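You operate a simulated robot arm through the tools that you are given. There is no shell and no other tool. Be economical: measure what you need, move in short steps, check, and stop when the job is done.

Carry out the task below with a simulated two-armed robot. There is one attempt and no reset: what you move stays moved.

Task
Turn the turns dial to 360 turns. Take the wiping pad on the steel top of the small winder and put it away on the fourth shelf from the bottom of the grey rack. Close the front side door of the cream cabinet. Close the cabinet door. Take the card from the second shelf from the bottom of the blue rack and leave it on the fourth shelf from the bottom of the grey rack. Take the small grey spool from the middle shelf of the blue rack and leave it on the second shelf from the bottom of the grey rack. Put the blue filter cartridge from the right end of the steel bench on the top wire shelf and the green filter cartridge on the packing table top beside the blue press. Take the yellow card and put it on the shelf under the steel bench. Any order will do. Set down upright: wiping pad, small grey spool.
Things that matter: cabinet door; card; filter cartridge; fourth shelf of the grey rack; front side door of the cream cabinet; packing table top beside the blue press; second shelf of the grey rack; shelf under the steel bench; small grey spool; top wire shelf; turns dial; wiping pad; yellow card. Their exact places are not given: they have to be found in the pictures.

The check looks at the end state, three seconds after you hand in, the way a careful person would. Anything else that was tipped, shoved, dropped, spilled or broken makes it a failure.

Robot
Two 7-joint arms with two-finger parallel grippers on one trunk, on a base that drives. Base frame: it is fixed to the floor where the robot stands at the start and does not move with it; the origin is under the middle of the robot, x ahead of it, y to its left, z up. Lengths are in mm, angles in degrees, forces in N, time in s.
The left shoulder is at the start at [50, 158, 1183], the right one opposite. With the tool pointing down near the work surface each hand reaches from about 100 to 480 mm from the robot's upright axis, wherever it stands, measured 20 degrees to its own side. Places, roughly: cabinet door [-1100, 800, 1000]; card [-1500, 1250, 500]; filter cartridge [-1000, -5000, 750]; fourth shelf of the grey rack [-1000, 1200, 1300]; front side door of the cream cabinet [700, -700, 600]; packing table top beside the blue press (17x65 cm) [-2540, -1560, 800]; second shelf of the grey rack [-1000, 1200, 500]; shelf under the steel bench [-600, -5000, 200]; small grey spool [-2000, 1250, 1000]; top wire shelf [-1900, -5000, 900]; turns dial [600, 100, 1000]; wiping pad (6x4x4 cm) [600, -400, 1000]; yellow card [-1500, -4750, 1250]. Payload 3.91 kg a hand.
Tool frame (each hand has its own): the origin (TCP) lies between the finger pads and is the grasp point; the fingertips stand 30 mm ahead of it; z points along the fingers, y is the line along which they close. The gripper opens to 110 mm. The fingers are 20 mm wide and 10 mm thick; the gripper's body (48 by 112 mm) begins 55 mm behind the TCP.
Orientation is that of the tool frame in the base frame, as [roll, pitch, yaw] about the fixed x, y, z axes, in that order (R = Rz(yaw) Ry(pitch) Rx(roll)). With the fingers straight down and closing along the base's y, the tool's x points along the base's -x, its y along +y and its z along -z.

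Tools
- The arms move only by the tool play_rows. It takes "left_series", "right_series" or both (then of equal length, played together; a hand with none holds still); each is text: rows parted by semicolons, each of 7 numbers parted by spaces: the turn, a rotation vector about the tool's x, y, z in degrees, then the shift along the tool's x, y, z in mm, then the opening, from 0 (shut) to 1 (fully open). In form: ax ay az x y z claw; .... A call has 1 to 12 rows; each row is the pose to reach, as a shift and turn from the pose commanded when the call began, along the tool's axes at that moment. Each row takes 0.2 s and may step no farther than 50 mm and 8.6 degrees from the row before; otherwise, or with a gripper value out of range, the whole call is refused. Where a pose cannot be reached the arm comes as near as it can. A force on the tool above 40 N (or 10 N above the force at the start of the call, whichever is more), or a blocked arm, ends the call early, and 0.2 s more pass. Each finger travels about 153 mm/s and halts on what it meets, pressing with about 29 N; the grip force reading is that of the motor and also rises with nothing between the fingers. The clock runs only during rows and for 0.2 s after the last one: add rows that repeat a pose to give the fingers time. It gives the time, the measured TCP pose, the force on the tool (base axes), the opening and the grip force at its end, in the units of the frame above (readings bear some noise), with the torque about the TCP (base axes, N m) and any sound that the robot's microphone picked up.
- Cameras (640 x 400 px; columns grow to the right, rows downward): "scene" is now at [123.5, -29.3, 1339.2]; the picture's right is [-0.25, -0.97, 0.00], its down [-0.41, 0.10, -0.91] and it looks along [0.88, -0.23, -0.42] (base axes); focal length 259 px, centre (320, 200). "left" rides on the left gripper at [72, -17, -103] in its tool frame; the picture's right is [0.23, 0.97, 0.00], its down [-0.76, 0.18, -0.62] and it looks along [-0.61, 0.14, 0.78] (tool axes); focal length 222 px, centre (320, 200). "right" rides on the right gripper at [72, 17, -103] in its tool frame; the picture's right is [-0.23, 0.97, 0.00], its down [-0.76, -0.18, -0.62] and it looks along [-0.61, -0.14, 0.78] (tool axes); focal length 222 px, centre (320, 200).
- grab_frame(camera): a new picture of that camera. No time passes.
- slide_trunk(by): slides the trunk up (or, below 0, down) by that many mm; the arms and the scene camera ride with it, the base frame stays. It gives what a move gives, with no picture.
- steer(legs): drives the robot by 1 to 6 legs, each [ahead, turn to the left] in mm and degrees, along the robot's own axes; the way and the turn of a leg run together, so that a leg with both is an arc; at most 1500 mm and 180 degrees a leg. The arms and the cameras ride along, it lands a little off, and it stops where it bumps. It gives what a move gives.
- head_to(pan, tilt): turns the head with the scene camera to pan (to the left, within 80 degrees either way) and tilt (down, from -29 to 69), counted from straight ahead of the robot. It gives what a move gives.
- pixel_to_xyz(camera, pixels): for up to 12 pixels [column, row] of the newest picture of that camera ("zoom" is the newest enlarged one), the place [x, y, z] in the base frame of the surface seen there, good to about 2 mm, but the place of the scene camera against the robot may be out by one fixed shift of up to 12 mm in any direction. No time passes.
- enlarge(camera, box): a new picture of the part [left, top, right, bottom] of that camera's present view, enlarged. No time passes.
- close_job(): hands the job in; it is judged then, once.

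Work in short steps. Measure before you move; look again where a grasp or a placing could have gone wrong, and mend it. You have 145 turns and 182 pictures in all, those below and enlarged ones among them. Open the grippers and draw the arms clear of the work before you hand the job in, unless the task says otherwise.

The tools are called after "Request:" as a command line: name --argument value ..., lists and objects as JSON in quotes. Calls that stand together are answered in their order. play_rows: Moves the arms, as the interface text tells. Its arguments: {"type":"object","properties":{"left_series":{"type":"string"},"right_series":{"type":"string"}},"required":[]} The other tools are called the same way: slide_trunk (by) slides the trunk up or down; steer (legs) drives the base; head_to (pan, tilt) turns the head that bears the scene camera; grab_frame (camera) takes a picture; pixel_to_xyz (camera, pixels) gives the place of the surface under pixels of a picture; enlarge (camera, box) takes an enlarged picture of a part of a camera's view; close_job () hands the job in.

At the start:

```text
time_s: 0.0
left_position: [338.5, -47.4, 1238.2]
left_orientation: [-179.9, -0.1, -179.8]
left_force: [0.3, 0.3, -0.4]
left_ft_torque: [-0.01, 0.0, 0.02]
left_finger_gap: 109.7
left_grasp_force: 0.0
right_position: [315.4, -328.4, 1000.4]
right_orientation: [180.0, 0.0, 180.0]
right_force: [-0.2, -1.0, -0.2]
right_ft_torque: [-0.02, -0.01, 0.01]
right_finger_gap: 110.2
right_grasp_force: 0.0
trunk travel left (down, up): [-425.0, 57.0]
robot x, y, heading: [-0.8, -0.2, -0.0]
head pan, tilt: [-14.4, 24.8]
```

scene: 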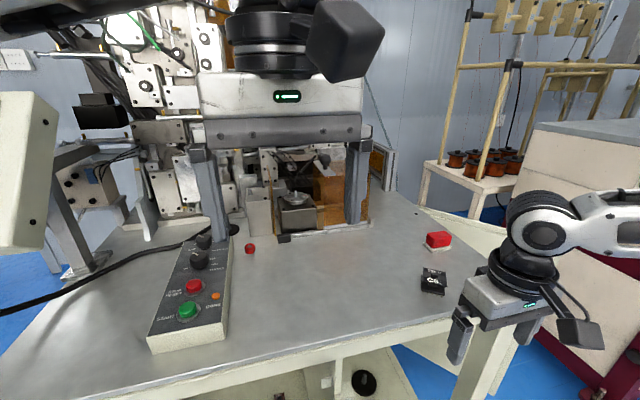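
right: 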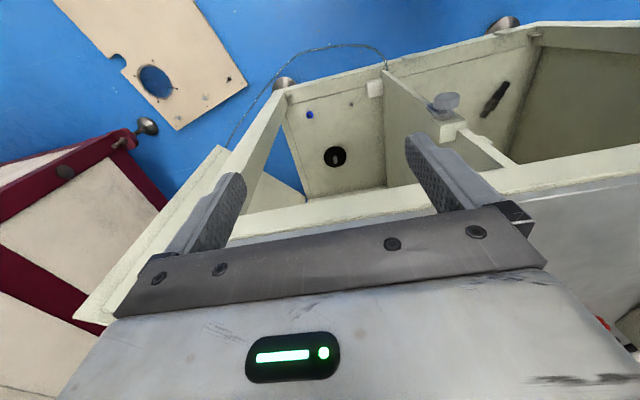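
left: 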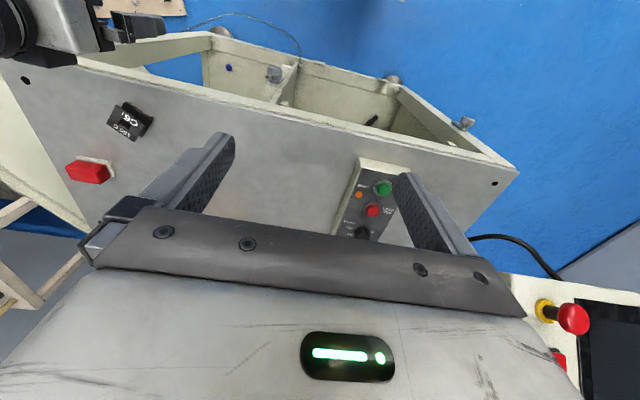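

The scene shows a control box near (195,290), a red block at (438,241) and a black card-like item at (433,281). I enlarge those parts for detail.

Request:
enlarge --camera "scene" --box '[140, 220, 260, 360]'

Request:
enlarge --camera "scene" --box '[390, 210, 490, 310]'

Request:
pixel_to_xyz --camera "scene" --pixels '[[438, 238], [430, 245], [433, 281], [199, 259], [194, 285], [188, 310], [204, 241], [425, 270], [350, 330], [440, 200]]'

```text
2.86 times, centred on (200, 290) of scene
```

zoom: 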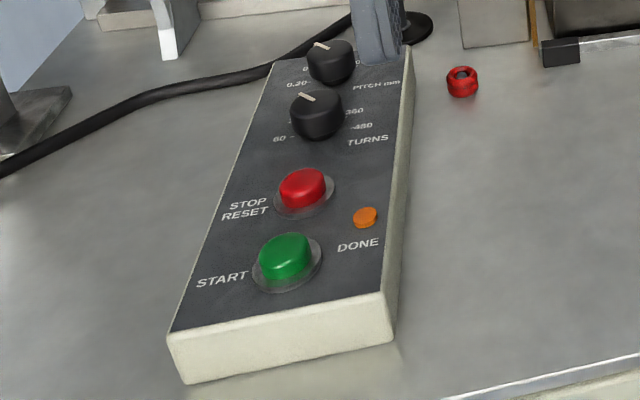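

```text
4.00 times, centred on (440, 260) of scene
```

zoom: 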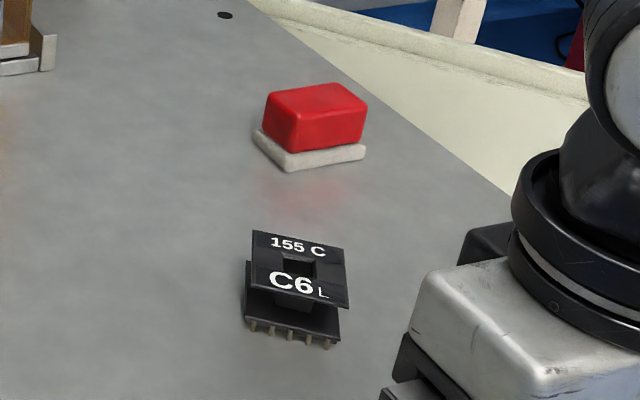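

```text
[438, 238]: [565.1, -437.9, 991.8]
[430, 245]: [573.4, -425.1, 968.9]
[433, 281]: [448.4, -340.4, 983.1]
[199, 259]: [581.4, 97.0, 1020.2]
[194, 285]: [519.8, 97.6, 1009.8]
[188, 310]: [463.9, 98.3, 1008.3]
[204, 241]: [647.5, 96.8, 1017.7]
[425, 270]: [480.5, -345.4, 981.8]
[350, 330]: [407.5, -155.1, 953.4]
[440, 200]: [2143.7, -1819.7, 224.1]
```

The pad is the red block on white felt near [566,-435]; the TURNS knob is at [581,97,1020]. Before moving the left hand I measure the machine parts around the knob.

Request:
pixel_to_xyz --camera "scene" --pixels '[[240, 100], [280, 130], [330, 130], [205, 170], [195, 150], [100, 110], [60, 60], [30, 150], [50, 240], [90, 190], [180, 165], [150, 240]]'

Request:
pixel_to_xyz --camera "left" --pixels '[[360, 233], [373, 211], [383, 187], [358, 194], [340, 230], [365, 165], [395, 178], [490, 240], [570, 320]]'

Request:
enlarge --camera "left" --box '[320, 150, 420, 250]'

```text
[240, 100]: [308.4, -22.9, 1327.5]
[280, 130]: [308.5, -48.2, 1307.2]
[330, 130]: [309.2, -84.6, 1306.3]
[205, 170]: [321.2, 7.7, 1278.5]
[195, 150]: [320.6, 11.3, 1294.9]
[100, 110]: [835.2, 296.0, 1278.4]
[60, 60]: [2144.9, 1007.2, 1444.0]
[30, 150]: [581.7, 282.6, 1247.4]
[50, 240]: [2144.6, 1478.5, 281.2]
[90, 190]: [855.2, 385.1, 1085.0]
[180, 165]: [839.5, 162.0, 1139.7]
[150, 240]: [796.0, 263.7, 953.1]
```

```text
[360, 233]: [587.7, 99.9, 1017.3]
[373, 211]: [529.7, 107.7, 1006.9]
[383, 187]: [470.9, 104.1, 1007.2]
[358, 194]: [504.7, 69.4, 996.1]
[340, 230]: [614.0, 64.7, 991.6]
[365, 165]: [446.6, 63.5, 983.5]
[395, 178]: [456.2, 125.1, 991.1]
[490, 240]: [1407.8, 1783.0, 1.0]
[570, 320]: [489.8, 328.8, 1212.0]
```

```text
4.00 times, centred on (370, 200) of left
```

zoom: 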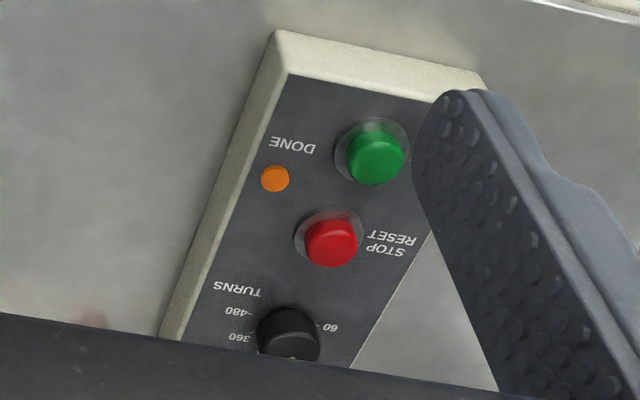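

Scene readings are about (+8,+8,-3) off from the left-hand camera's. I bring the left hand above the TURNS knob at height 1190 to view its scale.

Request:
play_rows --left_series "0 0 0 -37 22 8 1; 0 0 0 -74 44 16 1; 0 0 0 -111 66 24 1; 0 0 0 -148 88 32 1; 0 0 0 -168 110 40 1; 0 0 0 -168 147 48 1"

Request:
grab_frame --camera "left"

Request:
grab_frame --camera "scene"

```text
time_s: 1.4
left_position: [505.6, 99.5, 1190.3]
left_orientation: [-179.8, -0.1, 180.0]
left_force: [0.4, -0.6, -0.2]
left_ft_torque: [-0.03, 0.01, 0.02]
left_finger_gap: 110.1
left_grasp_force: 0.0
right_position: [315.7, -327.5, 1000.8]
right_orientation: [-179.9, 0.0, -179.9]
right_force: [0.0, 0.6, -0.3]
right_ft_torque: [-0.04, 0.01, 0.03]
right_finger_gap: 109.9
right_grasp_force: 0.1
trunk travel left (down, up): [-425.0, 57.0]
robot x, y, heading: [2.7, -4.6, 0.0]
head pan, tilt: [-14.4, 24.8]
```

```text
175 pictures are left
```

left: 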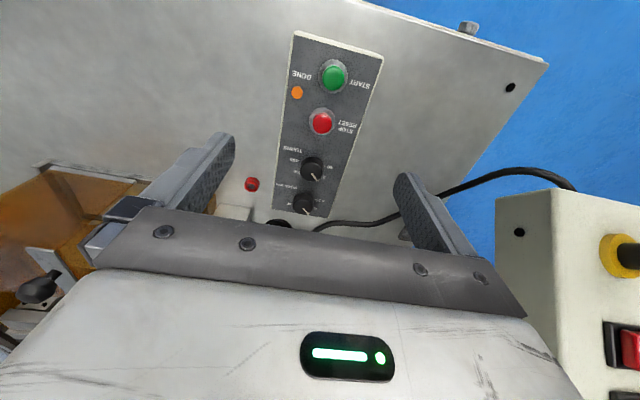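

```text
174 pictures are left
```

scene: 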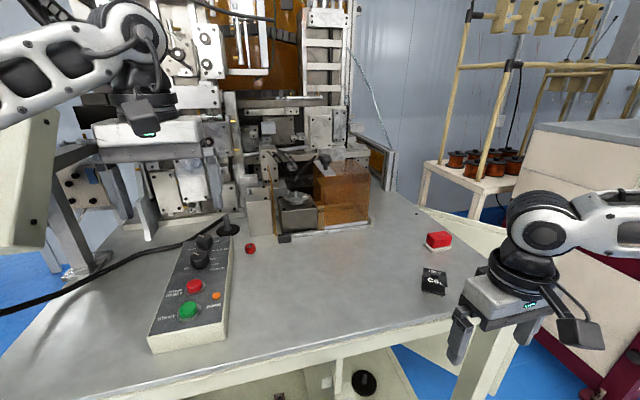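

Both knobs are visible at about (312,168) and (303,203) in the left picture. I enlarge to read scale and pointer.

Request:
enlarge --camera "left" --box '[270, 140, 350, 220]'

Request:
pixel_to_xyz --camera "zoom" --pixels '[[320, 200], [340, 240], [300, 220], [370, 215], [260, 170], [220, 200], [250, 260], [390, 170], [270, 330], [400, 230]]'

Request:
enlarge --camera "scene" --box '[170, 225, 230, 275]'

```text
5.00 times, centred on (310, 180) of left
```

zoom: 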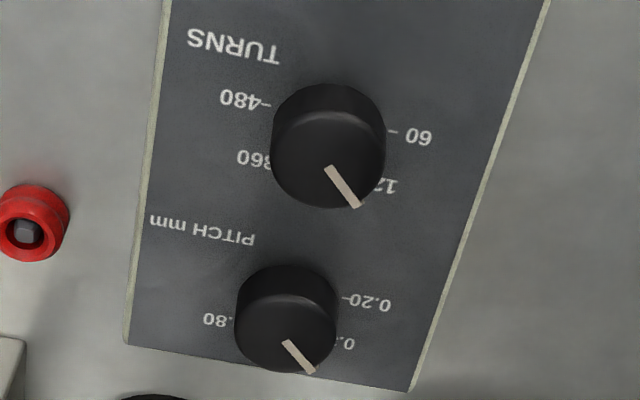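

```text
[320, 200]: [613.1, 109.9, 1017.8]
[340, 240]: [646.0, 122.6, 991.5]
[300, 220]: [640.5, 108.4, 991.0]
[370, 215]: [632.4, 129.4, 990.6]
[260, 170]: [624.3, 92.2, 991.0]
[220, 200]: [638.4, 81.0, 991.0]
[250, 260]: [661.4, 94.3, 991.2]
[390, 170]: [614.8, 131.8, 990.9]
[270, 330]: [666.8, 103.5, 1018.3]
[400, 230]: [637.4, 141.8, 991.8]
```

```text
8.00 times, centred on (200, 250) of scene
```

zoom: 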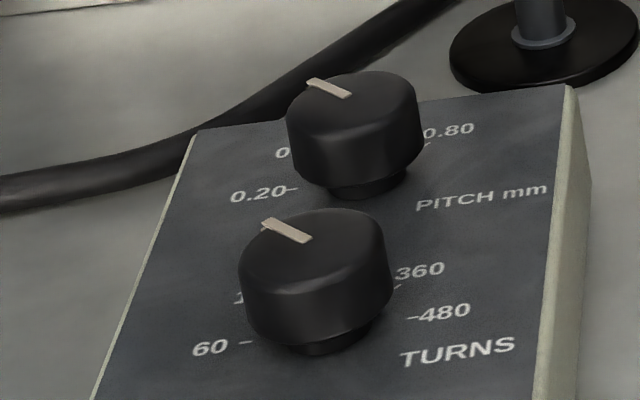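

Pointer of the TURNS dial and several ticks show in the scene zoom; I measure the ticks at (398,287), (412,317), (246,342), pointer ends and knob rim.

Request:
pixel_to_xyz --camera "zoom" --pixels '[[398, 287], [412, 317], [246, 342], [265, 223], [310, 240], [246, 262], [380, 240], [335, 212], [310, 285], [300, 250], [242, 295], [330, 262]]'

Request:
enlarge --camera "scene" --box '[184, 242, 224, 272]'

```text
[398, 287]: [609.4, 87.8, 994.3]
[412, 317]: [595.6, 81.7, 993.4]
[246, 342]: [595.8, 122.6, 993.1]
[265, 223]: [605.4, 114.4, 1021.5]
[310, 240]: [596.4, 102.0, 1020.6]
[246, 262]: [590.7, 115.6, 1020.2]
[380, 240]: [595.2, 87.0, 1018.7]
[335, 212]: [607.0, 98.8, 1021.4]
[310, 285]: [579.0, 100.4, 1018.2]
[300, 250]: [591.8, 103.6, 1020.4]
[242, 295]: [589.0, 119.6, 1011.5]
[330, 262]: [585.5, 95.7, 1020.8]
```

```text
13.33 times, centred on (204, 257) of scene
```

zoom: 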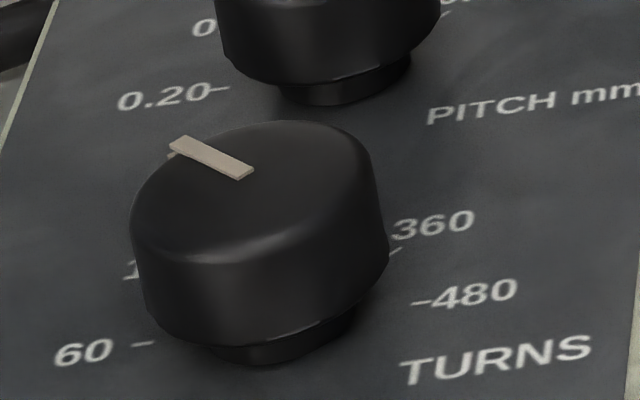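

The TURNS ticks lie at ±90° for 60/480 and 360 at about 45° right of forward; the pointer is about 49° left. I measure the same marks through the left-hand camera for accurate placing.

Request:
enlarge --camera "left" --box '[290, 145, 340, 185]'

Request:
pixel_to_xyz --camera "left" --pixels '[[303, 160.6], [327.8, 166.2], [315.6, 173.8], [321, 180], [306, 172], [326, 172], [314, 181], [312, 163], [317, 165]]'

```text
10.00 times, centred on (315, 165) of left
```

zoom: 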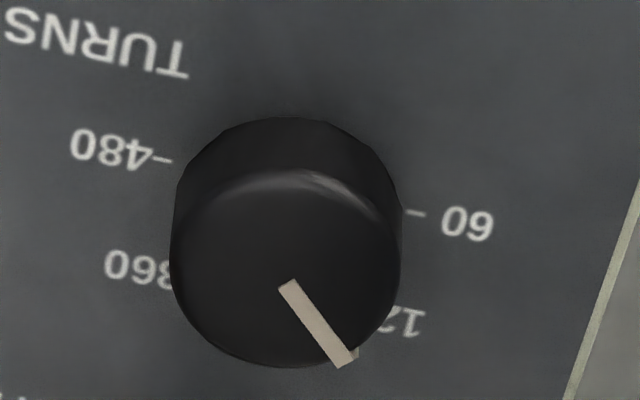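

```text
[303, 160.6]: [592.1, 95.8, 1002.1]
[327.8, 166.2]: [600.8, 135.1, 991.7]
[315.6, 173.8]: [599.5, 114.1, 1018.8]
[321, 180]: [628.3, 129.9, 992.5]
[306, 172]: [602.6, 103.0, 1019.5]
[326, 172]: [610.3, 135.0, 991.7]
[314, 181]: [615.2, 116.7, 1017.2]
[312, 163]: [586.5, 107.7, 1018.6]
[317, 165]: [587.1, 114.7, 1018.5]
```

I query the exact marks in this enlarged picture.

Request:
pixel_to_xyz --camera "zoom" --pixels '[[165, 160], [417, 213], [290, 290], [343, 355], [175, 250], [398, 270], [265, 360], [270, 185], [330, 190], [230, 345], [385, 310]]'

```text
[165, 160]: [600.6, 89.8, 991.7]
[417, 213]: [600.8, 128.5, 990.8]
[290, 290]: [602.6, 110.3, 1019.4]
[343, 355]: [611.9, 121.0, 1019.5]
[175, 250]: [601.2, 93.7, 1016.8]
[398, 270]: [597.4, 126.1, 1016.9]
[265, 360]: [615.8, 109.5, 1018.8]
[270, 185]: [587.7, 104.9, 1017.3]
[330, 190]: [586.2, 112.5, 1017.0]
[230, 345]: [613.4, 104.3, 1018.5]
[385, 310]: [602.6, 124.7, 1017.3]
```

The knob centre is [601,109.5], top 1018; that is beyond 480 mm reach, so I need to drive closer. I raise the right hand clear of the black block, pull the left back, and look down at the table's front.

Request:
play_rows --left_series "0 0 0 40 0 0 1; 0 0 0 80 0 0 1; 0 0 0 120 0 0 1; 0 0 0 160 0 0 1; 0 0 0 200 0 0 1" --right_series "0 0 0 0 0 -45 1; 0 0 0 0 0 -90 1; 0 0 0 0 0 -135 1; 0 0 0 0 0 -180 1; 0 0 0 0 0 -200 1"

Request:
head_to --pan 0 --tilt 65

Request:
grab_frame --camera "scene"

```text
time_s: 2.6
left_position: [305.3, 99.8, 1190.9]
left_orientation: [-179.9, -0.1, -179.8]
left_force: [-0.1, 0.3, 0.0]
left_ft_torque: [-0.04, -0.01, -0.02]
left_finger_gap: 110.1
left_grasp_force: 0.1
right_position: [314.5, -328.9, 1198.9]
right_orientation: [-179.9, -0.1, -180.0]
right_force: [0.0, -0.3, 0.3]
right_ft_torque: [0.01, -0.03, 0.0]
right_finger_gap: 109.9
right_grasp_force: 0.0
trunk travel left (down, up): [-425.0, 57.0]
robot x, y, heading: [-1.6, -0.7, 0.0]
head pan, tilt: [-14.4, 24.8]
```

```text
time_s: 3.7
left_position: [305.6, 99.0, 1190.4]
left_orientation: [-179.9, 0.0, -179.8]
left_force: [-0.4, 0.4, -1.4]
left_ft_torque: [0.01, -0.03, 0.0]
left_finger_gap: 110.1
left_grasp_force: 0.1
right_position: [314.5, -329.1, 1200.1]
right_orientation: [-180.0, 0.0, -179.9]
right_force: [-0.1, -0.1, 0.5]
right_ft_torque: [0.02, -0.01, 0.05]
right_finger_gap: 109.9
right_grasp_force: 0.0
trunk travel left (down, up): [-425.0, 57.0]
robot x, y, heading: [-2.2, 2.0, -0.3]
head pan, tilt: [0.0, 65.0]
```

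```text
169 pictures are left
```

scene: 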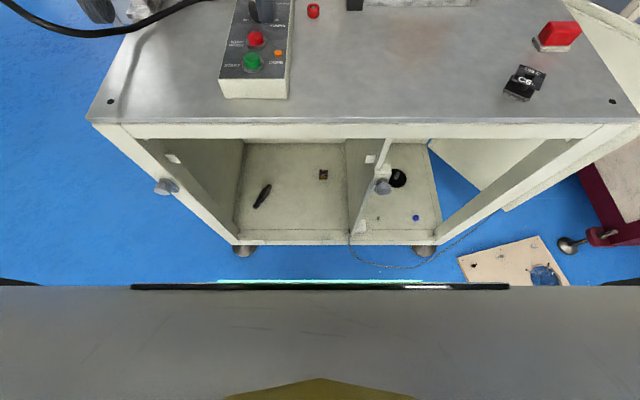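

The hands are not visible where I would expect them; I measure several points of this picture (table edge, pad, base front).

Request:
pixel_to_xyz --camera "scene" --pixels '[[320, 122], [100, 122], [600, 122], [320, 240], [240, 240], [424, 240], [320, 288], [320, 340], [555, 30], [525, 75], [150, 60], [640, 300]]'

Request:
grab_frame --camera "left"

```text
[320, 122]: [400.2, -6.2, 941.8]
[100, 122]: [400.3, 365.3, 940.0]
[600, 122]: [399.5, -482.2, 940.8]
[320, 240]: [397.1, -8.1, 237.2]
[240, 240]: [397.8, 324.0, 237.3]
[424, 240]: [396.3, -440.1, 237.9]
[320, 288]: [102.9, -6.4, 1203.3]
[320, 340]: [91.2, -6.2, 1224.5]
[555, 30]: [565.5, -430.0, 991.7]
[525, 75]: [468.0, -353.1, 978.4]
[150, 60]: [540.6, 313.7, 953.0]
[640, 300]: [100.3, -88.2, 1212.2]
```

```text
168 pictures are left
```

left: 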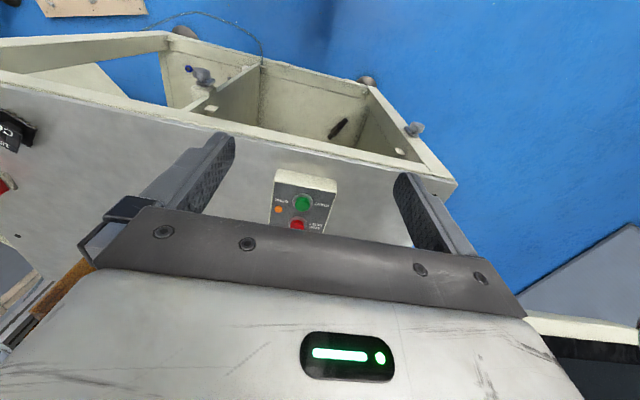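

The table edge is at x≈405; the knob lies 200 mm behind it. I drive ahead 120 mm to gain reach.

Request:
steer --legs '[[120, 0]]'

Request:
head_to --pan 0 --tilt 40

Request:
grab_frame --camera "scene"

```text
time_s: 4.9
left_position: [405.4, 99.3, 1190.5]
left_orientation: [-179.8, 0.1, -179.9]
left_force: [0.2, 0.0, -0.3]
left_ft_torque: [-0.04, -0.02, 0.01]
left_finger_gap: 109.8
left_grasp_force: 0.0
right_position: [413.7, -328.4, 1199.3]
right_orientation: [-179.9, -0.1, -180.0]
right_force: [0.6, 0.2, -0.7]
right_ft_torque: [-0.01, -0.02, -0.03]
right_finger_gap: 110.0
right_grasp_force: 0.0
trunk travel left (down, up): [-425.0, 57.0]
robot x, y, heading: [97.3, 1.3, -0.2]
head pan, tilt: [0.0, 65.0]
stopped in leg 1: the robot was blocked; the commanded pose is now the measured one
```

```text
time_s: 5.8
left_position: [406.8, 99.2, 1190.2]
left_orientation: [-179.8, -0.2, -179.9]
left_force: [-0.2, -0.7, -0.5]
left_ft_torque: [-0.02, 0.0, 0.0]
left_finger_gap: 109.9
left_grasp_force: 0.0
right_position: [415.7, -328.0, 1199.2]
right_orientation: [180.0, 0.0, -179.9]
right_force: [0.5, 0.4, 0.7]
right_ft_torque: [0.02, 0.03, 0.02]
right_finger_gap: 110.0
right_grasp_force: 0.1
trunk travel left (down, up): [-425.0, 57.0]
robot x, y, heading: [101.2, 1.6, -0.1]
head pan, tilt: [0.0, 40.0]
```

```text
167 pictures are left
```

scene: 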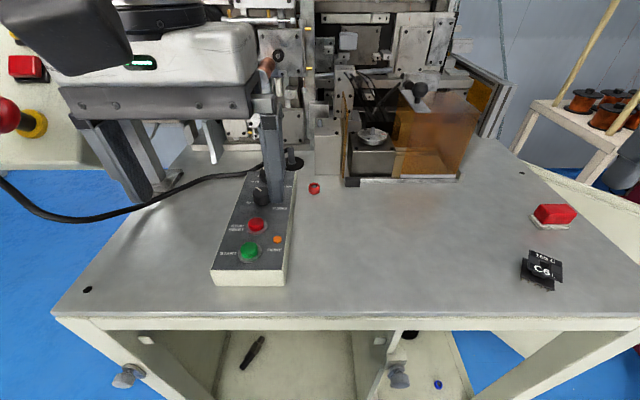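

Blocked at x≈100 by the cabinet. I try reaching above the knob anyway: left to [601,109.5,1100] with the gripper turned -45°, opening 0.5.

Request:
play_rows --left_series "0 0 -7.5 -33 2 0 0.5; 0 0 -15 -66 4 0 0.5; 0 0 -22.5 -99 6 0 0.5; 0 0 -30 -132 8 20 0.5; 0 0 -37.5 -165 9.5 50 0.5; 0 0 -45 -194 10.3 90 0.5; 0 0 -45 -194 10.3 90 0.5"

Request:
grab_frame --camera "left"

```text
time_s: 7.4
left_position: [600.8, 111.8, 1100.1]
left_orientation: [179.9, -0.1, -134.8]
left_force: [-0.7, 0.9, 1.2]
left_ft_torque: [0.02, -0.02, 0.02]
left_finger_gap: 54.9
left_grasp_force: 0.0
right_position: [415.7, -328.6, 1199.2]
right_orientation: [-180.0, 0.0, 180.0]
right_force: [-0.4, -0.6, -0.3]
right_ft_torque: [-0.01, 0.03, -0.01]
right_finger_gap: 110.0
right_grasp_force: 0.0
trunk travel left (down, up): [-425.0, 57.0]
robot x, y, heading: [99.4, 0.3, 0.1]
head pan, tilt: [0.0, 40.0]
```

```text
166 pictures are left
```

left: 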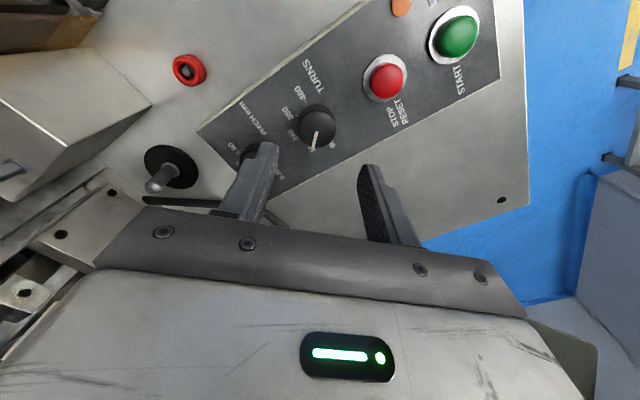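

Pose reached. I enlarge the dial around (317,125) for ticks and centre.

Request:
enlarge --camera "left" --box '[277, 100, 357, 150]'

Request:
pixel_to_xyz --camera "zoom" --pixels '[[320, 200], [250, 210], [350, 230], [300, 330], [260, 250], [380, 300], [340, 180]]'

```text
8.00 times, centred on (317, 125) of left
```

zoom: 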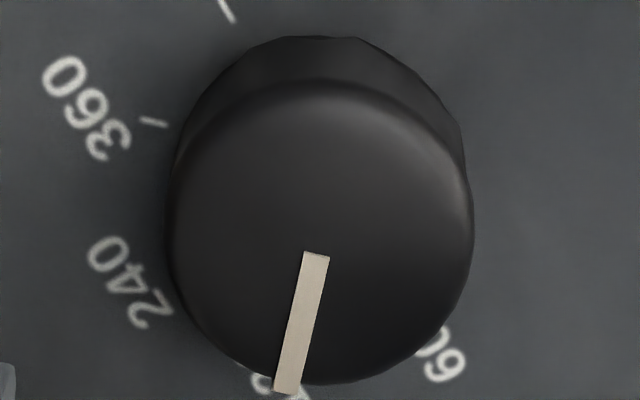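

```text
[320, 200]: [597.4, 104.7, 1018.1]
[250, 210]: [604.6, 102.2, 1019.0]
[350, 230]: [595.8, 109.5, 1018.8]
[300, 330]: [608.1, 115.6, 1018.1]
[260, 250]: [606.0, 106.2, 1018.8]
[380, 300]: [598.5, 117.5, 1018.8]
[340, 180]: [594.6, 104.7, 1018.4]
```

Now I measure the 360 tick, pointer ends and rim in this zoom.

Request:
pixel_to_xyz --camera "zoom" --pixels '[[145, 120], [163, 125], [229, 15], [316, 260], [287, 380], [178, 230], [464, 230], [330, 90], [320, 378], [220, 115], [420, 345]]'

```text
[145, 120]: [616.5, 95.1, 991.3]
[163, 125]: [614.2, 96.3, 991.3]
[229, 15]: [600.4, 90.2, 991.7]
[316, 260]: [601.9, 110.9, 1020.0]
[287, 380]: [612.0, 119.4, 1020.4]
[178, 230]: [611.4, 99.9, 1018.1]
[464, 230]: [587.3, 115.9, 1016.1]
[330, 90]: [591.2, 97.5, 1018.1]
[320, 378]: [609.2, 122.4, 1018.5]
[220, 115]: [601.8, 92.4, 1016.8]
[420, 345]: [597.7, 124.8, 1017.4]
```

Centre ≈ [600.2,109]; 240 is straight ahead, pointer at 120, so 360 needs a 90° clockwise turn. I descend to TCP z≈1026 and close on the knob.

Request:
play_rows --left_series "0 0 0 1 -1 25 0.5; 0 0 0 1 -1 50 0.5; 0 0 0 1 -1 74 0.5; 0 0 0 1 -1 74 0.35; 0 0 0 1 -1 74 0.2; 0 0 0 1 -1 74 0.2; 0 0 0 1 -1 74 0.2"

Request:
grab_frame --camera "left"

```text
time_s: 9.0
left_position: [596.2, 105.6, 1033.5]
left_orientation: [-179.6, 0.6, -134.9]
left_force: [-9.9, 3.2, 22.2]
left_ft_torque: [0.45, 0.11, 0.05]
left_finger_gap: 33.4
left_grasp_force: 45.2
right_position: [410.1, -333.1, 1200.1]
right_orientation: [179.7, 0.3, 180.0]
right_force: [-0.2, 0.1, 0.3]
right_ft_torque: [0.01, 0.01, 0.0]
right_finger_gap: 110.2
right_grasp_force: 0.1
trunk travel left (down, up): [-425.0, 57.0]
robot x, y, heading: [101.3, -0.5, 0.1]
head pan, tilt: [0.0, 40.0]
```

```text
164 pictures are left
```

left: 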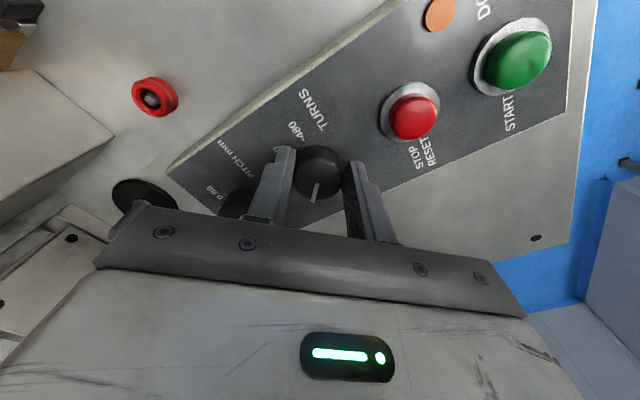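

Gripped at gap 33 mm with some upward push. I try turning 90° clockwise, watching the readings.

Request:
play_rows --left_series "0 0 8.2 0 0 -5 0.2; 0 0 16.4 0 0 -5 0.2; 0 0 24.6 0 0 -5 0.2; 0 0 32.8 0 0 -5 0.2; 0 0 41 0 0 -5 0.2; 0 0 49.2 0 0 -5 0.2; 0 0 57.4 0 0 -5 0.2; 0 0 65.6 0 0 -5 0.2; 0 0 73.8 0 0 -5 0.2; 0 0 82 0 0 -5 0.2; 0 0 90 0 0 -5 0.2; 0 0 90 0 0 -5 0.2"

Request:
grab_frame --camera "left"

```text
time_s: 11.2
left_position: [595.7, 112.1, 1032.5]
left_orientation: [179.0, -0.3, 145.4]
left_force: [3.5, 2.6, -8.9]
left_ft_torque: [-0.05, -0.32, 0.0]
left_finger_gap: 33.0
left_grasp_force: 44.8
right_position: [411.6, -330.1, 1200.1]
right_orientation: [179.8, 0.3, -180.0]
right_force: [-0.7, 0.3, -0.3]
right_ft_torque: [0.05, -0.02, -0.02]
right_finger_gap: 110.2
right_grasp_force: 0.1
trunk travel left (down, up): [-425.0, 57.0]
robot x, y, heading: [99.9, -1.4, 0.1]
head pan, tilt: [0.0, 40.0]
stopped in row 10 (left hand): the force on the tool passed its limit at 41 N (the readings are from after the stop); the commanded pose is now the measured one
```

```text
163 pictures are left
```

left: 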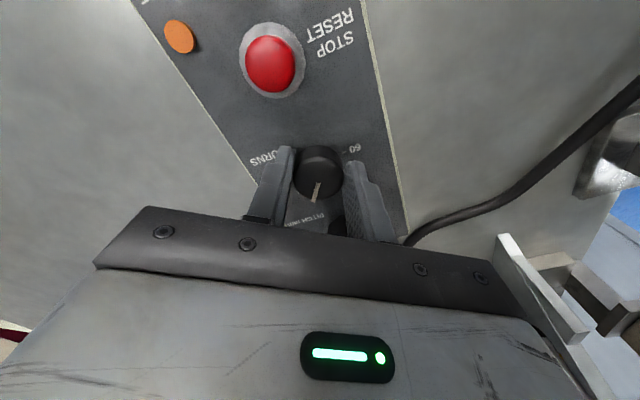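

The hand turned about 80° with the knob before a force stop. I open and check the pointer.

Request:
play_rows --left_series "0 0 0 0 0 0 0.4; 0 0 0 0 0 0 0.5; 0 0 0 0 0 -40 0.5; 0 0 0 0 0 -67 0.5"

Request:
grab_frame --camera "left"

Request:
enlarge --camera "scene" --box '[240, 170, 300, 220]'

```text
time_s: 12.2
left_position: [601.9, 113.8, 1098.1]
left_orientation: [179.4, -0.5, 145.5]
left_force: [0.2, 0.2, 0.6]
left_ft_torque: [-0.01, 0.01, 0.03]
left_finger_gap: 55.0
left_grasp_force: 0.0
right_position: [415.5, -328.4, 1199.7]
right_orientation: [-179.9, 0.0, -180.0]
right_force: [-0.4, -0.1, -0.7]
right_ft_torque: [-0.01, -0.01, -0.02]
right_finger_gap: 110.0
right_grasp_force: 0.1
trunk travel left (down, up): [-425.0, 57.0]
robot x, y, heading: [101.3, 0.5, -0.0]
head pan, tilt: [0.0, 40.0]
```

```text
162 pictures are left
```

left: 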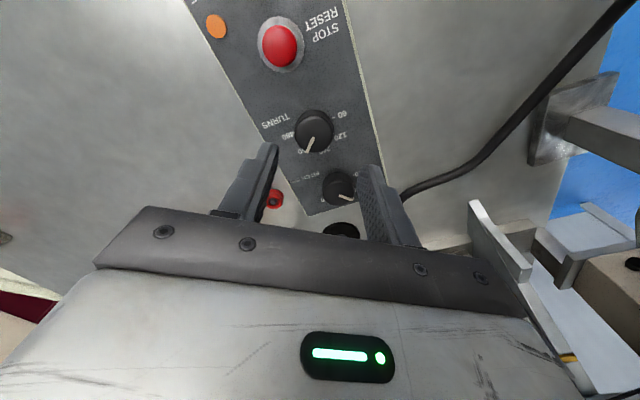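

```text
8.00 times, centred on (270, 195) of scene
```

zoom: 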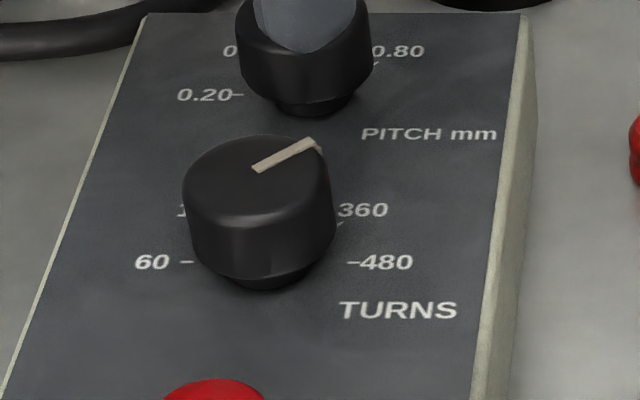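

The pointer now points toward the 360 side. I measure it precisely in the left camera and also check the PITCH knob's pointer.

Request:
enlarge --camera "left" --box '[277, 105, 357, 155]'

Request:
pixel_to_xyz --camera "zoom" --pixels '[[320, 180], [285, 250], [250, 350], [240, 370], [190, 220], [450, 220], [440, 280]]'

Request:
enlarge --camera "left" --box '[300, 160, 380, 210]'

```text
8.00 times, centred on (317, 130) of left
```

zoom: 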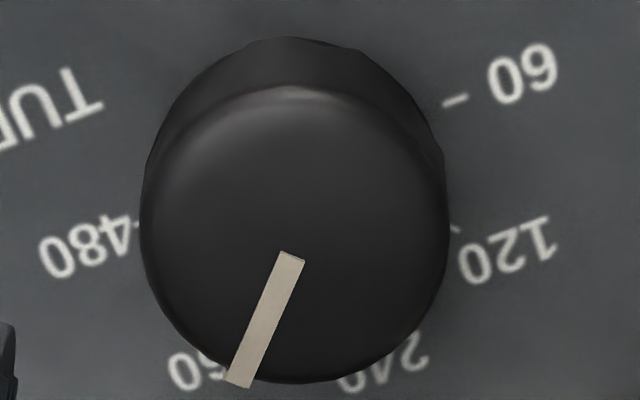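

```text
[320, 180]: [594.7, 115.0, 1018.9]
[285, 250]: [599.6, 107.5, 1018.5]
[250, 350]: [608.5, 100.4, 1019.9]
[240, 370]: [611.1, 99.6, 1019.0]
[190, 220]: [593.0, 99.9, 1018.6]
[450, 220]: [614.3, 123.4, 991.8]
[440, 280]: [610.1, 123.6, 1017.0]
```

```text
8.00 times, centred on (340, 185) of left
```

zoom: 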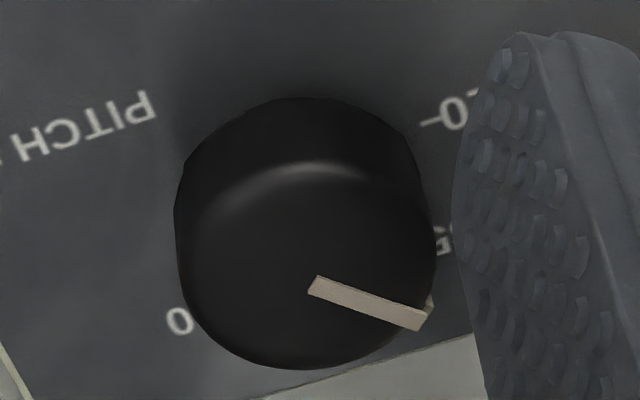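

Comparing with the earlier view, the pointer turned ~89° and covers the 360 tick: it is at 360, and PITCH is unchanged. I retract the left hand and survey the right side for the pad approach and the cream cabinet's door.

Request:
play_rows --left_series "0 0 6.9 0 0 -40 0.6; 0 0 0 0 0 -80 0.6; 0 0 -8 30 20 -80 0.6; 0 0 -16 60 40 -80 0.6; 0 0 -24 90 60 -80 0.6; 0 0 -32 120 80 -80 0.6; 0 0 -34 150 100 -80 1"

Request:
head_to --pan -60 --tilt 35

Request:
grab_frame --camera "scene"

```text
time_s: 13.7
left_position: [546.5, 226.2, 1179.7]
left_orientation: [179.9, 0.2, 174.4]
left_force: [-4.6, -28.1, -7.4]
left_ft_torque: [-0.11, -0.25, 0.38]
left_finger_gap: 95.8
left_grasp_force: 0.1
right_position: [413.7, -334.1, 1197.2]
right_orientation: [179.8, 0.0, 179.9]
right_force: [-0.2, -0.1, -1.1]
right_ft_torque: [0.02, -0.05, -0.01]
right_finger_gap: 110.0
right_grasp_force: 0.1
trunk travel left (down, up): [-425.0, 57.0]
robot x, y, heading: [101.8, -1.9, -0.2]
head pan, tilt: [0.0, 40.0]
stopped in row 7 (left hand): the force on the tool passed its limit at 50 N (the readings are from after the stop); the commanded pose is now the measured one
```

```text
time_s: 14.9
left_position: [548.1, 227.9, 1180.3]
left_orientation: [179.9, 0.2, 174.9]
left_force: [-4.6, -38.7, -10.7]
left_ft_torque: [-0.19, -0.13, 0.53]
left_finger_gap: 91.1
left_grasp_force: 0.0
right_position: [415.1, -331.9, 1197.0]
right_orientation: [179.7, -0.1, -180.0]
right_force: [-0.5, -0.7, -0.7]
right_ft_torque: [-0.01, -0.01, 0.01]
right_finger_gap: 109.8
right_grasp_force: 0.0
trunk travel left (down, up): [-425.0, 57.0]
robot x, y, heading: [99.9, -0.5, 0.0]
head pan, tilt: [-60.0, 35.0]
```

```text
158 pictures are left
```

scene: 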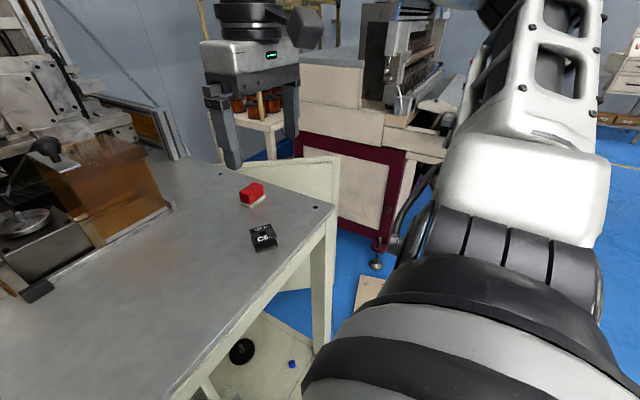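

The left hand drifted toward the control box at y≈283 and is pressing lightly on it; I move it straight back (-y) and then away toward the robot.

Request:
play_rows --left_series "0 0 0 0 -30 0 0.8; 0 0 0 0 -60 0 0.8; 0 0 0 0 -100 0 0.8; 0 0 0 45 -110 0 0.8; 0 0 0 90 -110 0 0.8; 0 0 0 135 -110 0 0.8; 0 0 0 180 -110 0 0.8; 0 0 0 220 -100 0 1"

Request:
head_to --pan 25 --tilt 15

Request:
grab_frame --camera "scene"

```text
time_s: 16.8
left_position: [320.8, 154.8, 1179.4]
left_orientation: [179.8, 0.3, 175.3]
left_force: [-0.5, -1.1, -0.2]
left_ft_torque: [0.01, 0.01, -0.02]
left_finger_gap: 109.9
left_grasp_force: 0.1
right_position: [414.2, -328.5, 1199.7]
right_orientation: [179.9, 0.1, 180.0]
right_force: [0.0, -0.4, 0.3]
right_ft_torque: [-0.01, 0.02, 0.04]
right_finger_gap: 110.1
right_grasp_force: 0.0
trunk travel left (down, up): [-425.0, 57.0]
robot x, y, heading: [101.4, 5.1, -0.0]
head pan, tilt: [-60.0, 35.0]
```

```text
time_s: 18.3
left_position: [321.5, 153.8, 1179.5]
left_orientation: [179.8, 0.3, 175.2]
left_force: [0.8, -0.9, -0.6]
left_ft_torque: [0.01, -0.03, 0.0]
left_finger_gap: 110.0
left_grasp_force: 0.0
right_position: [415.5, -328.5, 1198.7]
right_orientation: [180.0, 0.0, -180.0]
right_force: [0.0, 0.9, 0.2]
right_ft_torque: [0.01, -0.04, -0.04]
right_finger_gap: 110.0
right_grasp_force: 0.1
trunk travel left (down, up): [-425.0, 57.0]
robot x, y, heading: [98.2, 4.6, 0.1]
head pan, tilt: [25.0, 15.0]
```

```text
157 pictures are left
```

scene: 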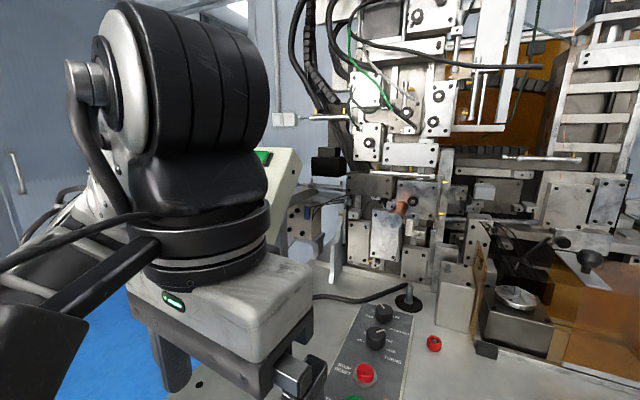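

The box looks unaffected. Now I reposition to bring the pad (≈[573,-423]) within right-hand reach: retract the right hand, back up, shift right by a reverse diagonal.

Request:
play_rows --right_series "0 0 0 40 0 0 1; 0 0 0 80 20 0 1; 0 0 0 120 40 0 1; 0 0 0 150 60 0 1"

Request:
steer --legs '[[-80, 0], [0, 40], [-450, 0], [0, -40], [200, 0]]'

Request:
head_to --pan -30 --tilt 40

Request:
grab_frame --camera "scene"

```text
time_s: 19.3
left_position: [321.0, 154.4, 1180.3]
left_orientation: [179.8, 0.3, 175.2]
left_force: [-0.7, -0.2, -0.4]
left_ft_torque: [0.01, 0.01, 0.01]
left_finger_gap: 110.0
left_grasp_force: 0.1
right_position: [264.7, -268.4, 1198.0]
right_orientation: [180.0, 0.0, 179.8]
right_force: [-0.8, 0.5, 0.5]
right_ft_torque: [-0.01, -0.07, 0.03]
right_finger_gap: 110.0
right_grasp_force: 0.0
trunk travel left (down, up): [-425.0, 57.0]
robot x, y, heading: [102.6, 0.1, -0.3]
head pan, tilt: [25.0, 15.0]
```

```text
time_s: 27.6
left_position: [93.9, -128.8, 1179.3]
left_orientation: [179.7, 0.2, 176.1]
left_force: [0.2, -0.2, 0.5]
left_ft_torque: [0.01, 0.0, -0.04]
left_finger_gap: 110.1
left_grasp_force: 0.1
right_position: [44.6, -553.9, 1199.5]
right_orientation: [180.0, -0.1, -179.2]
right_force: [0.7, -0.8, -0.5]
right_ft_torque: [-0.04, 0.01, 0.02]
right_finger_gap: 109.9
right_grasp_force: 0.1
trunk travel left (down, up): [-425.0, 57.0]
robot x, y, heading: [-124.7, -283.2, 0.8]
head pan, tilt: [25.0, 15.0]
```

```text
time_s: 28.9
left_position: [93.2, -128.9, 1179.2]
left_orientation: [179.7, 0.2, 176.0]
left_force: [-0.9, -0.1, 0.0]
left_ft_torque: [0.01, 0.0, -0.05]
left_finger_gap: 110.3
left_grasp_force: 0.1
right_position: [43.3, -552.2, 1198.9]
right_orientation: [179.9, 0.0, -179.3]
right_force: [0.0, 0.8, 0.3]
right_ft_torque: [0.0, -0.01, -0.01]
right_finger_gap: 110.2
right_grasp_force: 0.1
trunk travel left (down, up): [-425.0, 57.0]
robot x, y, heading: [-126.1, -286.7, 0.8]
head pan, tilt: [-30.0, 40.0]
```

```text
156 pictures are left
```

scene: 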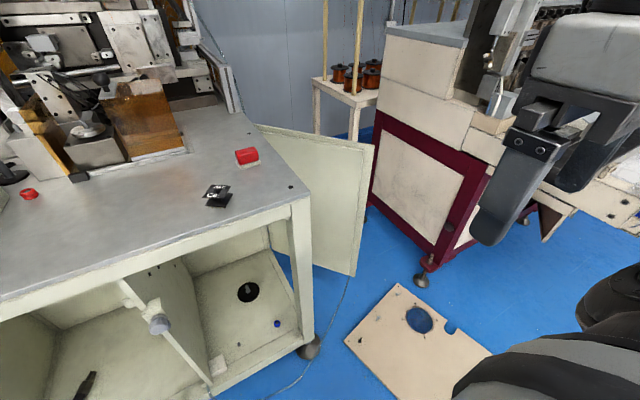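

The open door is the cream panel at (320,200) on the cabinet's right side, and a loose plate lies on the floor at (410,340). I measure these.

Request:
pixel_to_xyz --camera "scene" --pixels '[[372, 150], [353, 272], [265, 130], [300, 240], [312, 136], [390, 288], [348, 343], [488, 352], [420, 281], [380, 110], [298, 195], [310, 340]]'

Request:
enlarge --camera "scene" --box '[220, 100, 420, 300]'

```text
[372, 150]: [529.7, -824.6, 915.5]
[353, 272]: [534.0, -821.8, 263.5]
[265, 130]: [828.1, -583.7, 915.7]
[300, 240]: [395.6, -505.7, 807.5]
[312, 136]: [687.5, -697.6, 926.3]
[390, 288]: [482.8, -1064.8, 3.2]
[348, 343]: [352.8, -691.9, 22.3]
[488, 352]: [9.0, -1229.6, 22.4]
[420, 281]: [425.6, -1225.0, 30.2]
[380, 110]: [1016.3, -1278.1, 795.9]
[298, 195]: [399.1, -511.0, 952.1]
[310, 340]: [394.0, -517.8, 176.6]
```

```text
2.00 times, centred on (320, 200) of scene
```

zoom: 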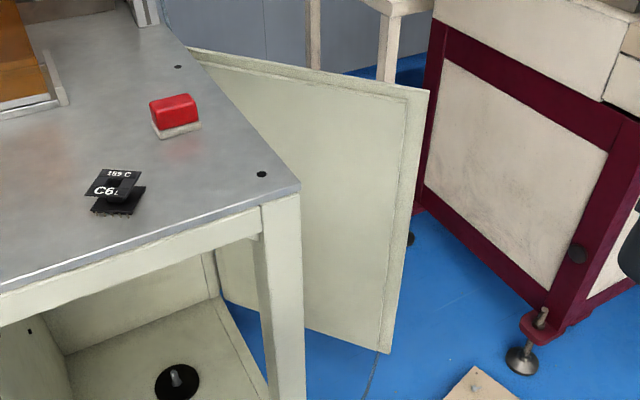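

The door's hinge is at the back (≈[913,-515]) and its free edge at ≈[530,-824], top z≈926; closed it must lie at y≈-515. The loose plate occupies the floor from [353,-692] onward, so I park just short of it at ≈[71,-456], heading 20°.

Request:
steer --legs '[[0, -42], [255, 0], [0, 61]]'

Request:
head_to --pan -60 --tilt 40

Request:
grab_frame --camera "scene"

```text
time_s: 35.3
left_position: [221.7, -231.9, 1179.7]
left_orientation: [179.8, 0.2, -165.2]
left_force: [0.3, -0.4, -0.5]
left_ft_torque: [0.03, 0.0, -0.01]
left_finger_gap: 110.4
left_grasp_force: 0.0
right_position: [310.9, -649.2, 1199.4]
right_orientation: [-180.0, 0.0, -160.3]
right_force: [0.3, 0.0, 0.7]
right_ft_torque: [-0.01, -0.01, 0.01]
right_finger_gap: 110.0
right_grasp_force: 0.0
trunk travel left (down, up): [-425.0, 57.0]
robot x, y, heading: [66.5, -453.8, 19.7]
head pan, tilt: [-30.0, 40.0]
```

```text
time_s: 36.3
left_position: [222.2, -231.3, 1179.2]
left_orientation: [179.8, 0.1, -165.1]
left_force: [0.4, -0.3, -0.2]
left_ft_torque: [-0.01, 0.0, 0.06]
left_finger_gap: 109.9
left_grasp_force: 0.1
right_position: [309.7, -649.9, 1199.5]
right_orientation: [-180.0, -0.1, -160.3]
right_force: [-0.3, -0.1, -0.7]
right_ft_torque: [0.0, -0.01, 0.03]
right_finger_gap: 110.1
right_grasp_force: 0.0
trunk travel left (down, up): [-425.0, 57.0]
robot x, y, heading: [62.3, -453.6, 19.7]
head pan, tilt: [-60.0, 40.0]
```

```text
154 pictures are left
```

scene: 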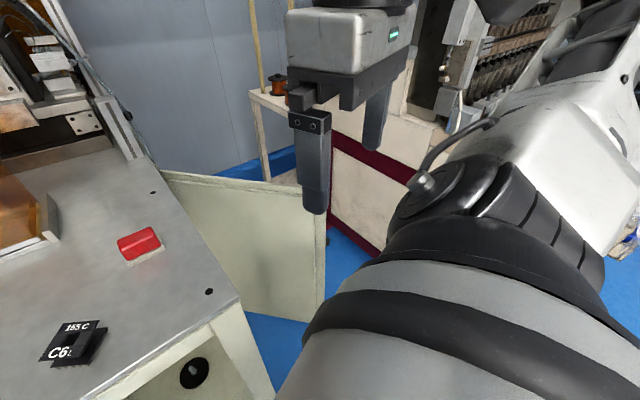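

Next I move the closed right hand at height 1199 to a point outside the door's free edge, [545,-880].

Request:
play_rows --right_series "0 0 0 -18 -37 0 0.5; 0 0 0 -36 -74 0 0; 0 0 0 -54 -111 0 0; 0 0 0 -72 -148 0 0; 0 0 0 -90 -185 0 0; 0 0 0 -108 -222 0 0; 0 0 0 -126 -259 0 0; 0 0 0 -144 -296 0 0; 0 0 0 -144 -296 0 0"

Request:
grab_frame --camera "scene"

Request:
grab_frame --camera "right"

```text
time_s: 38.3
left_position: [221.8, -232.4, 1179.0]
left_orientation: [179.9, 0.2, -165.1]
left_force: [-0.2, 0.1, -0.2]
left_ft_torque: [0.01, -0.02, -0.01]
left_finger_gap: 110.0
left_grasp_force: 0.1
right_position: [544.9, -879.3, 1199.2]
right_orientation: [180.0, 0.2, -160.3]
right_force: [0.0, 0.6, -0.7]
right_ft_torque: [0.01, 0.0, 0.0]
right_finger_gap: 0.0
right_grasp_force: 28.9
trunk travel left (down, up): [-425.0, 57.0]
robot x, y, heading: [64.5, -452.6, 19.6]
head pan, tilt: [-60.0, 40.0]
```

```text
153 pictures are left
```

scene: 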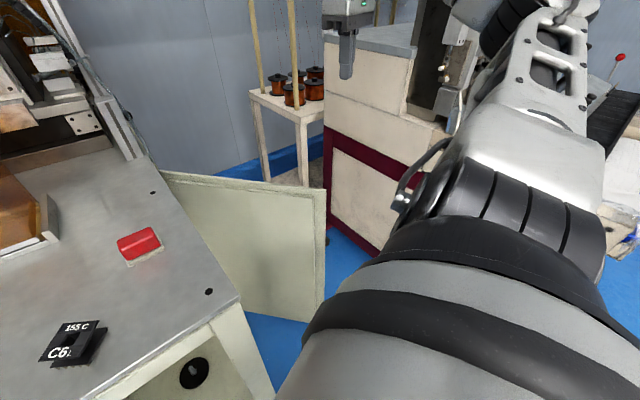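

```text
152 pictures are left
```

right: 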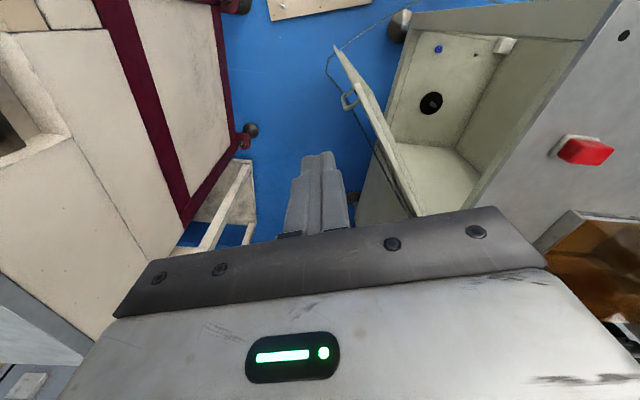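

Reached. The right camera shows the door edge at (335,45)-(415,215) with a handle at (350,97). I measure those to choose where to push.

Request:
pixel_to_xyz --camera "right" --pixels '[[350, 97], [343, 102], [336, 48], [375, 130], [400, 190], [360, 95], [505, 200], [480, 215], [575, 155], [560, 150], [610, 145]]'

Request:
enlarge --camera "right" --box '[300, 30, 460, 130]'

```text
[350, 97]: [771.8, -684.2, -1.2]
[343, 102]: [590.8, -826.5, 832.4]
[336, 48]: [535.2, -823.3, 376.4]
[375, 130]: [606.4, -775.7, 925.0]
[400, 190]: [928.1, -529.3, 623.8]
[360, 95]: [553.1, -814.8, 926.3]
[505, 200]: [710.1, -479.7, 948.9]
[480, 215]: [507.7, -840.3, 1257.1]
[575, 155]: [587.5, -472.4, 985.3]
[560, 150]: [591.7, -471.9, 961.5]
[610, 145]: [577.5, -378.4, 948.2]
```

```text
4.00 times, centred on (380, 80) of right
```

zoom: 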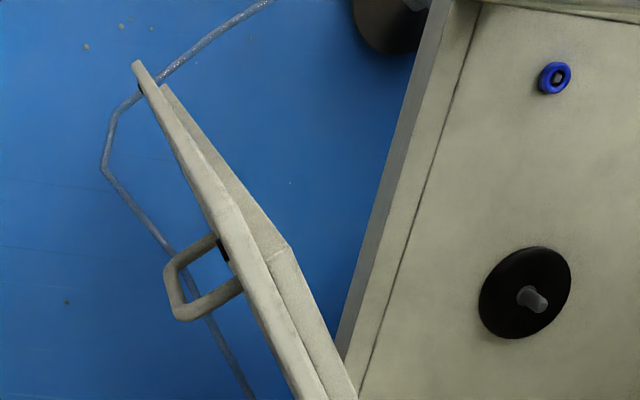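

The handle is at [590,-826,832] (about 447 mm from the hinge). I'll push above it: move to [593,-860] outside the door and descend to TCP z≈915 so tips reach ~885.

Request:
play_rows --right_series "0 0 0 -26 1 0 0; 0 0 0 -52 1 0 0; 0 0 0 -52 1 45 0; 0 0 0 -52 1 90 0; 0 0 0 -52 1 135 0; 0 0 0 -52 1 180 0; 0 0 0 -52 1 225 0; 0 0 0 -52 1 260 0; 0 0 0 -52 1 284 0; 0 0 0 -52 1 284 0"

Request:
grab_frame --camera "scene"

Request:
grab_frame --camera "right"

```text
time_s: 40.5
left_position: [222.7, -232.8, 1179.5]
left_orientation: [179.8, 0.2, -165.1]
left_force: [0.4, -0.5, 0.7]
left_ft_torque: [0.0, -0.01, 0.03]
left_finger_gap: 110.2
left_grasp_force: 0.1
right_position: [595.0, -861.7, 913.8]
right_orientation: [-180.0, 0.0, -160.2]
right_force: [0.9, -0.4, 0.7]
right_ft_torque: [-0.02, 0.04, -0.02]
right_finger_gap: 0.0
right_grasp_force: 28.7
trunk travel left (down, up): [-425.0, 57.0]
robot x, y, heading: [64.5, -450.7, 19.6]
head pan, tilt: [-60.0, 40.0]
```

```text
150 pictures are left
```

scene: 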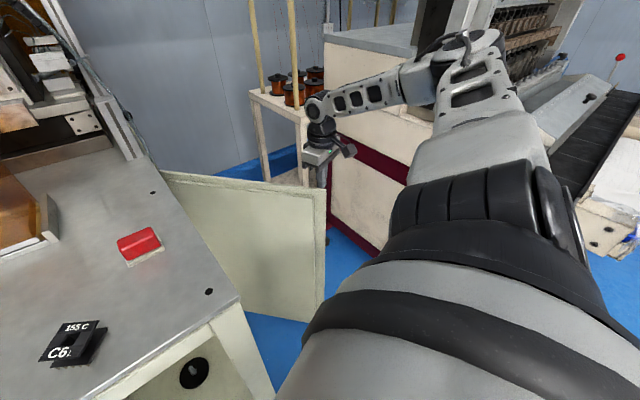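

```text
149 pictures are left
```

right: 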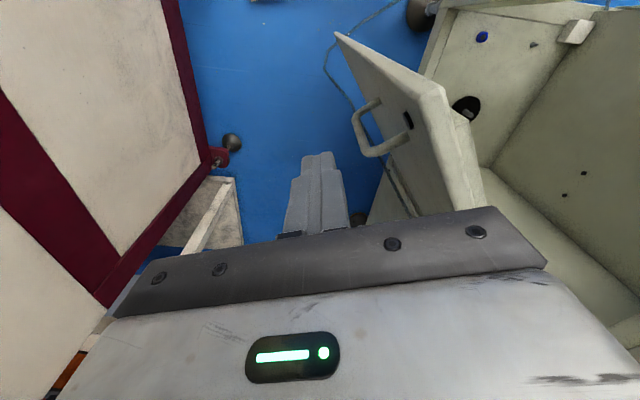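

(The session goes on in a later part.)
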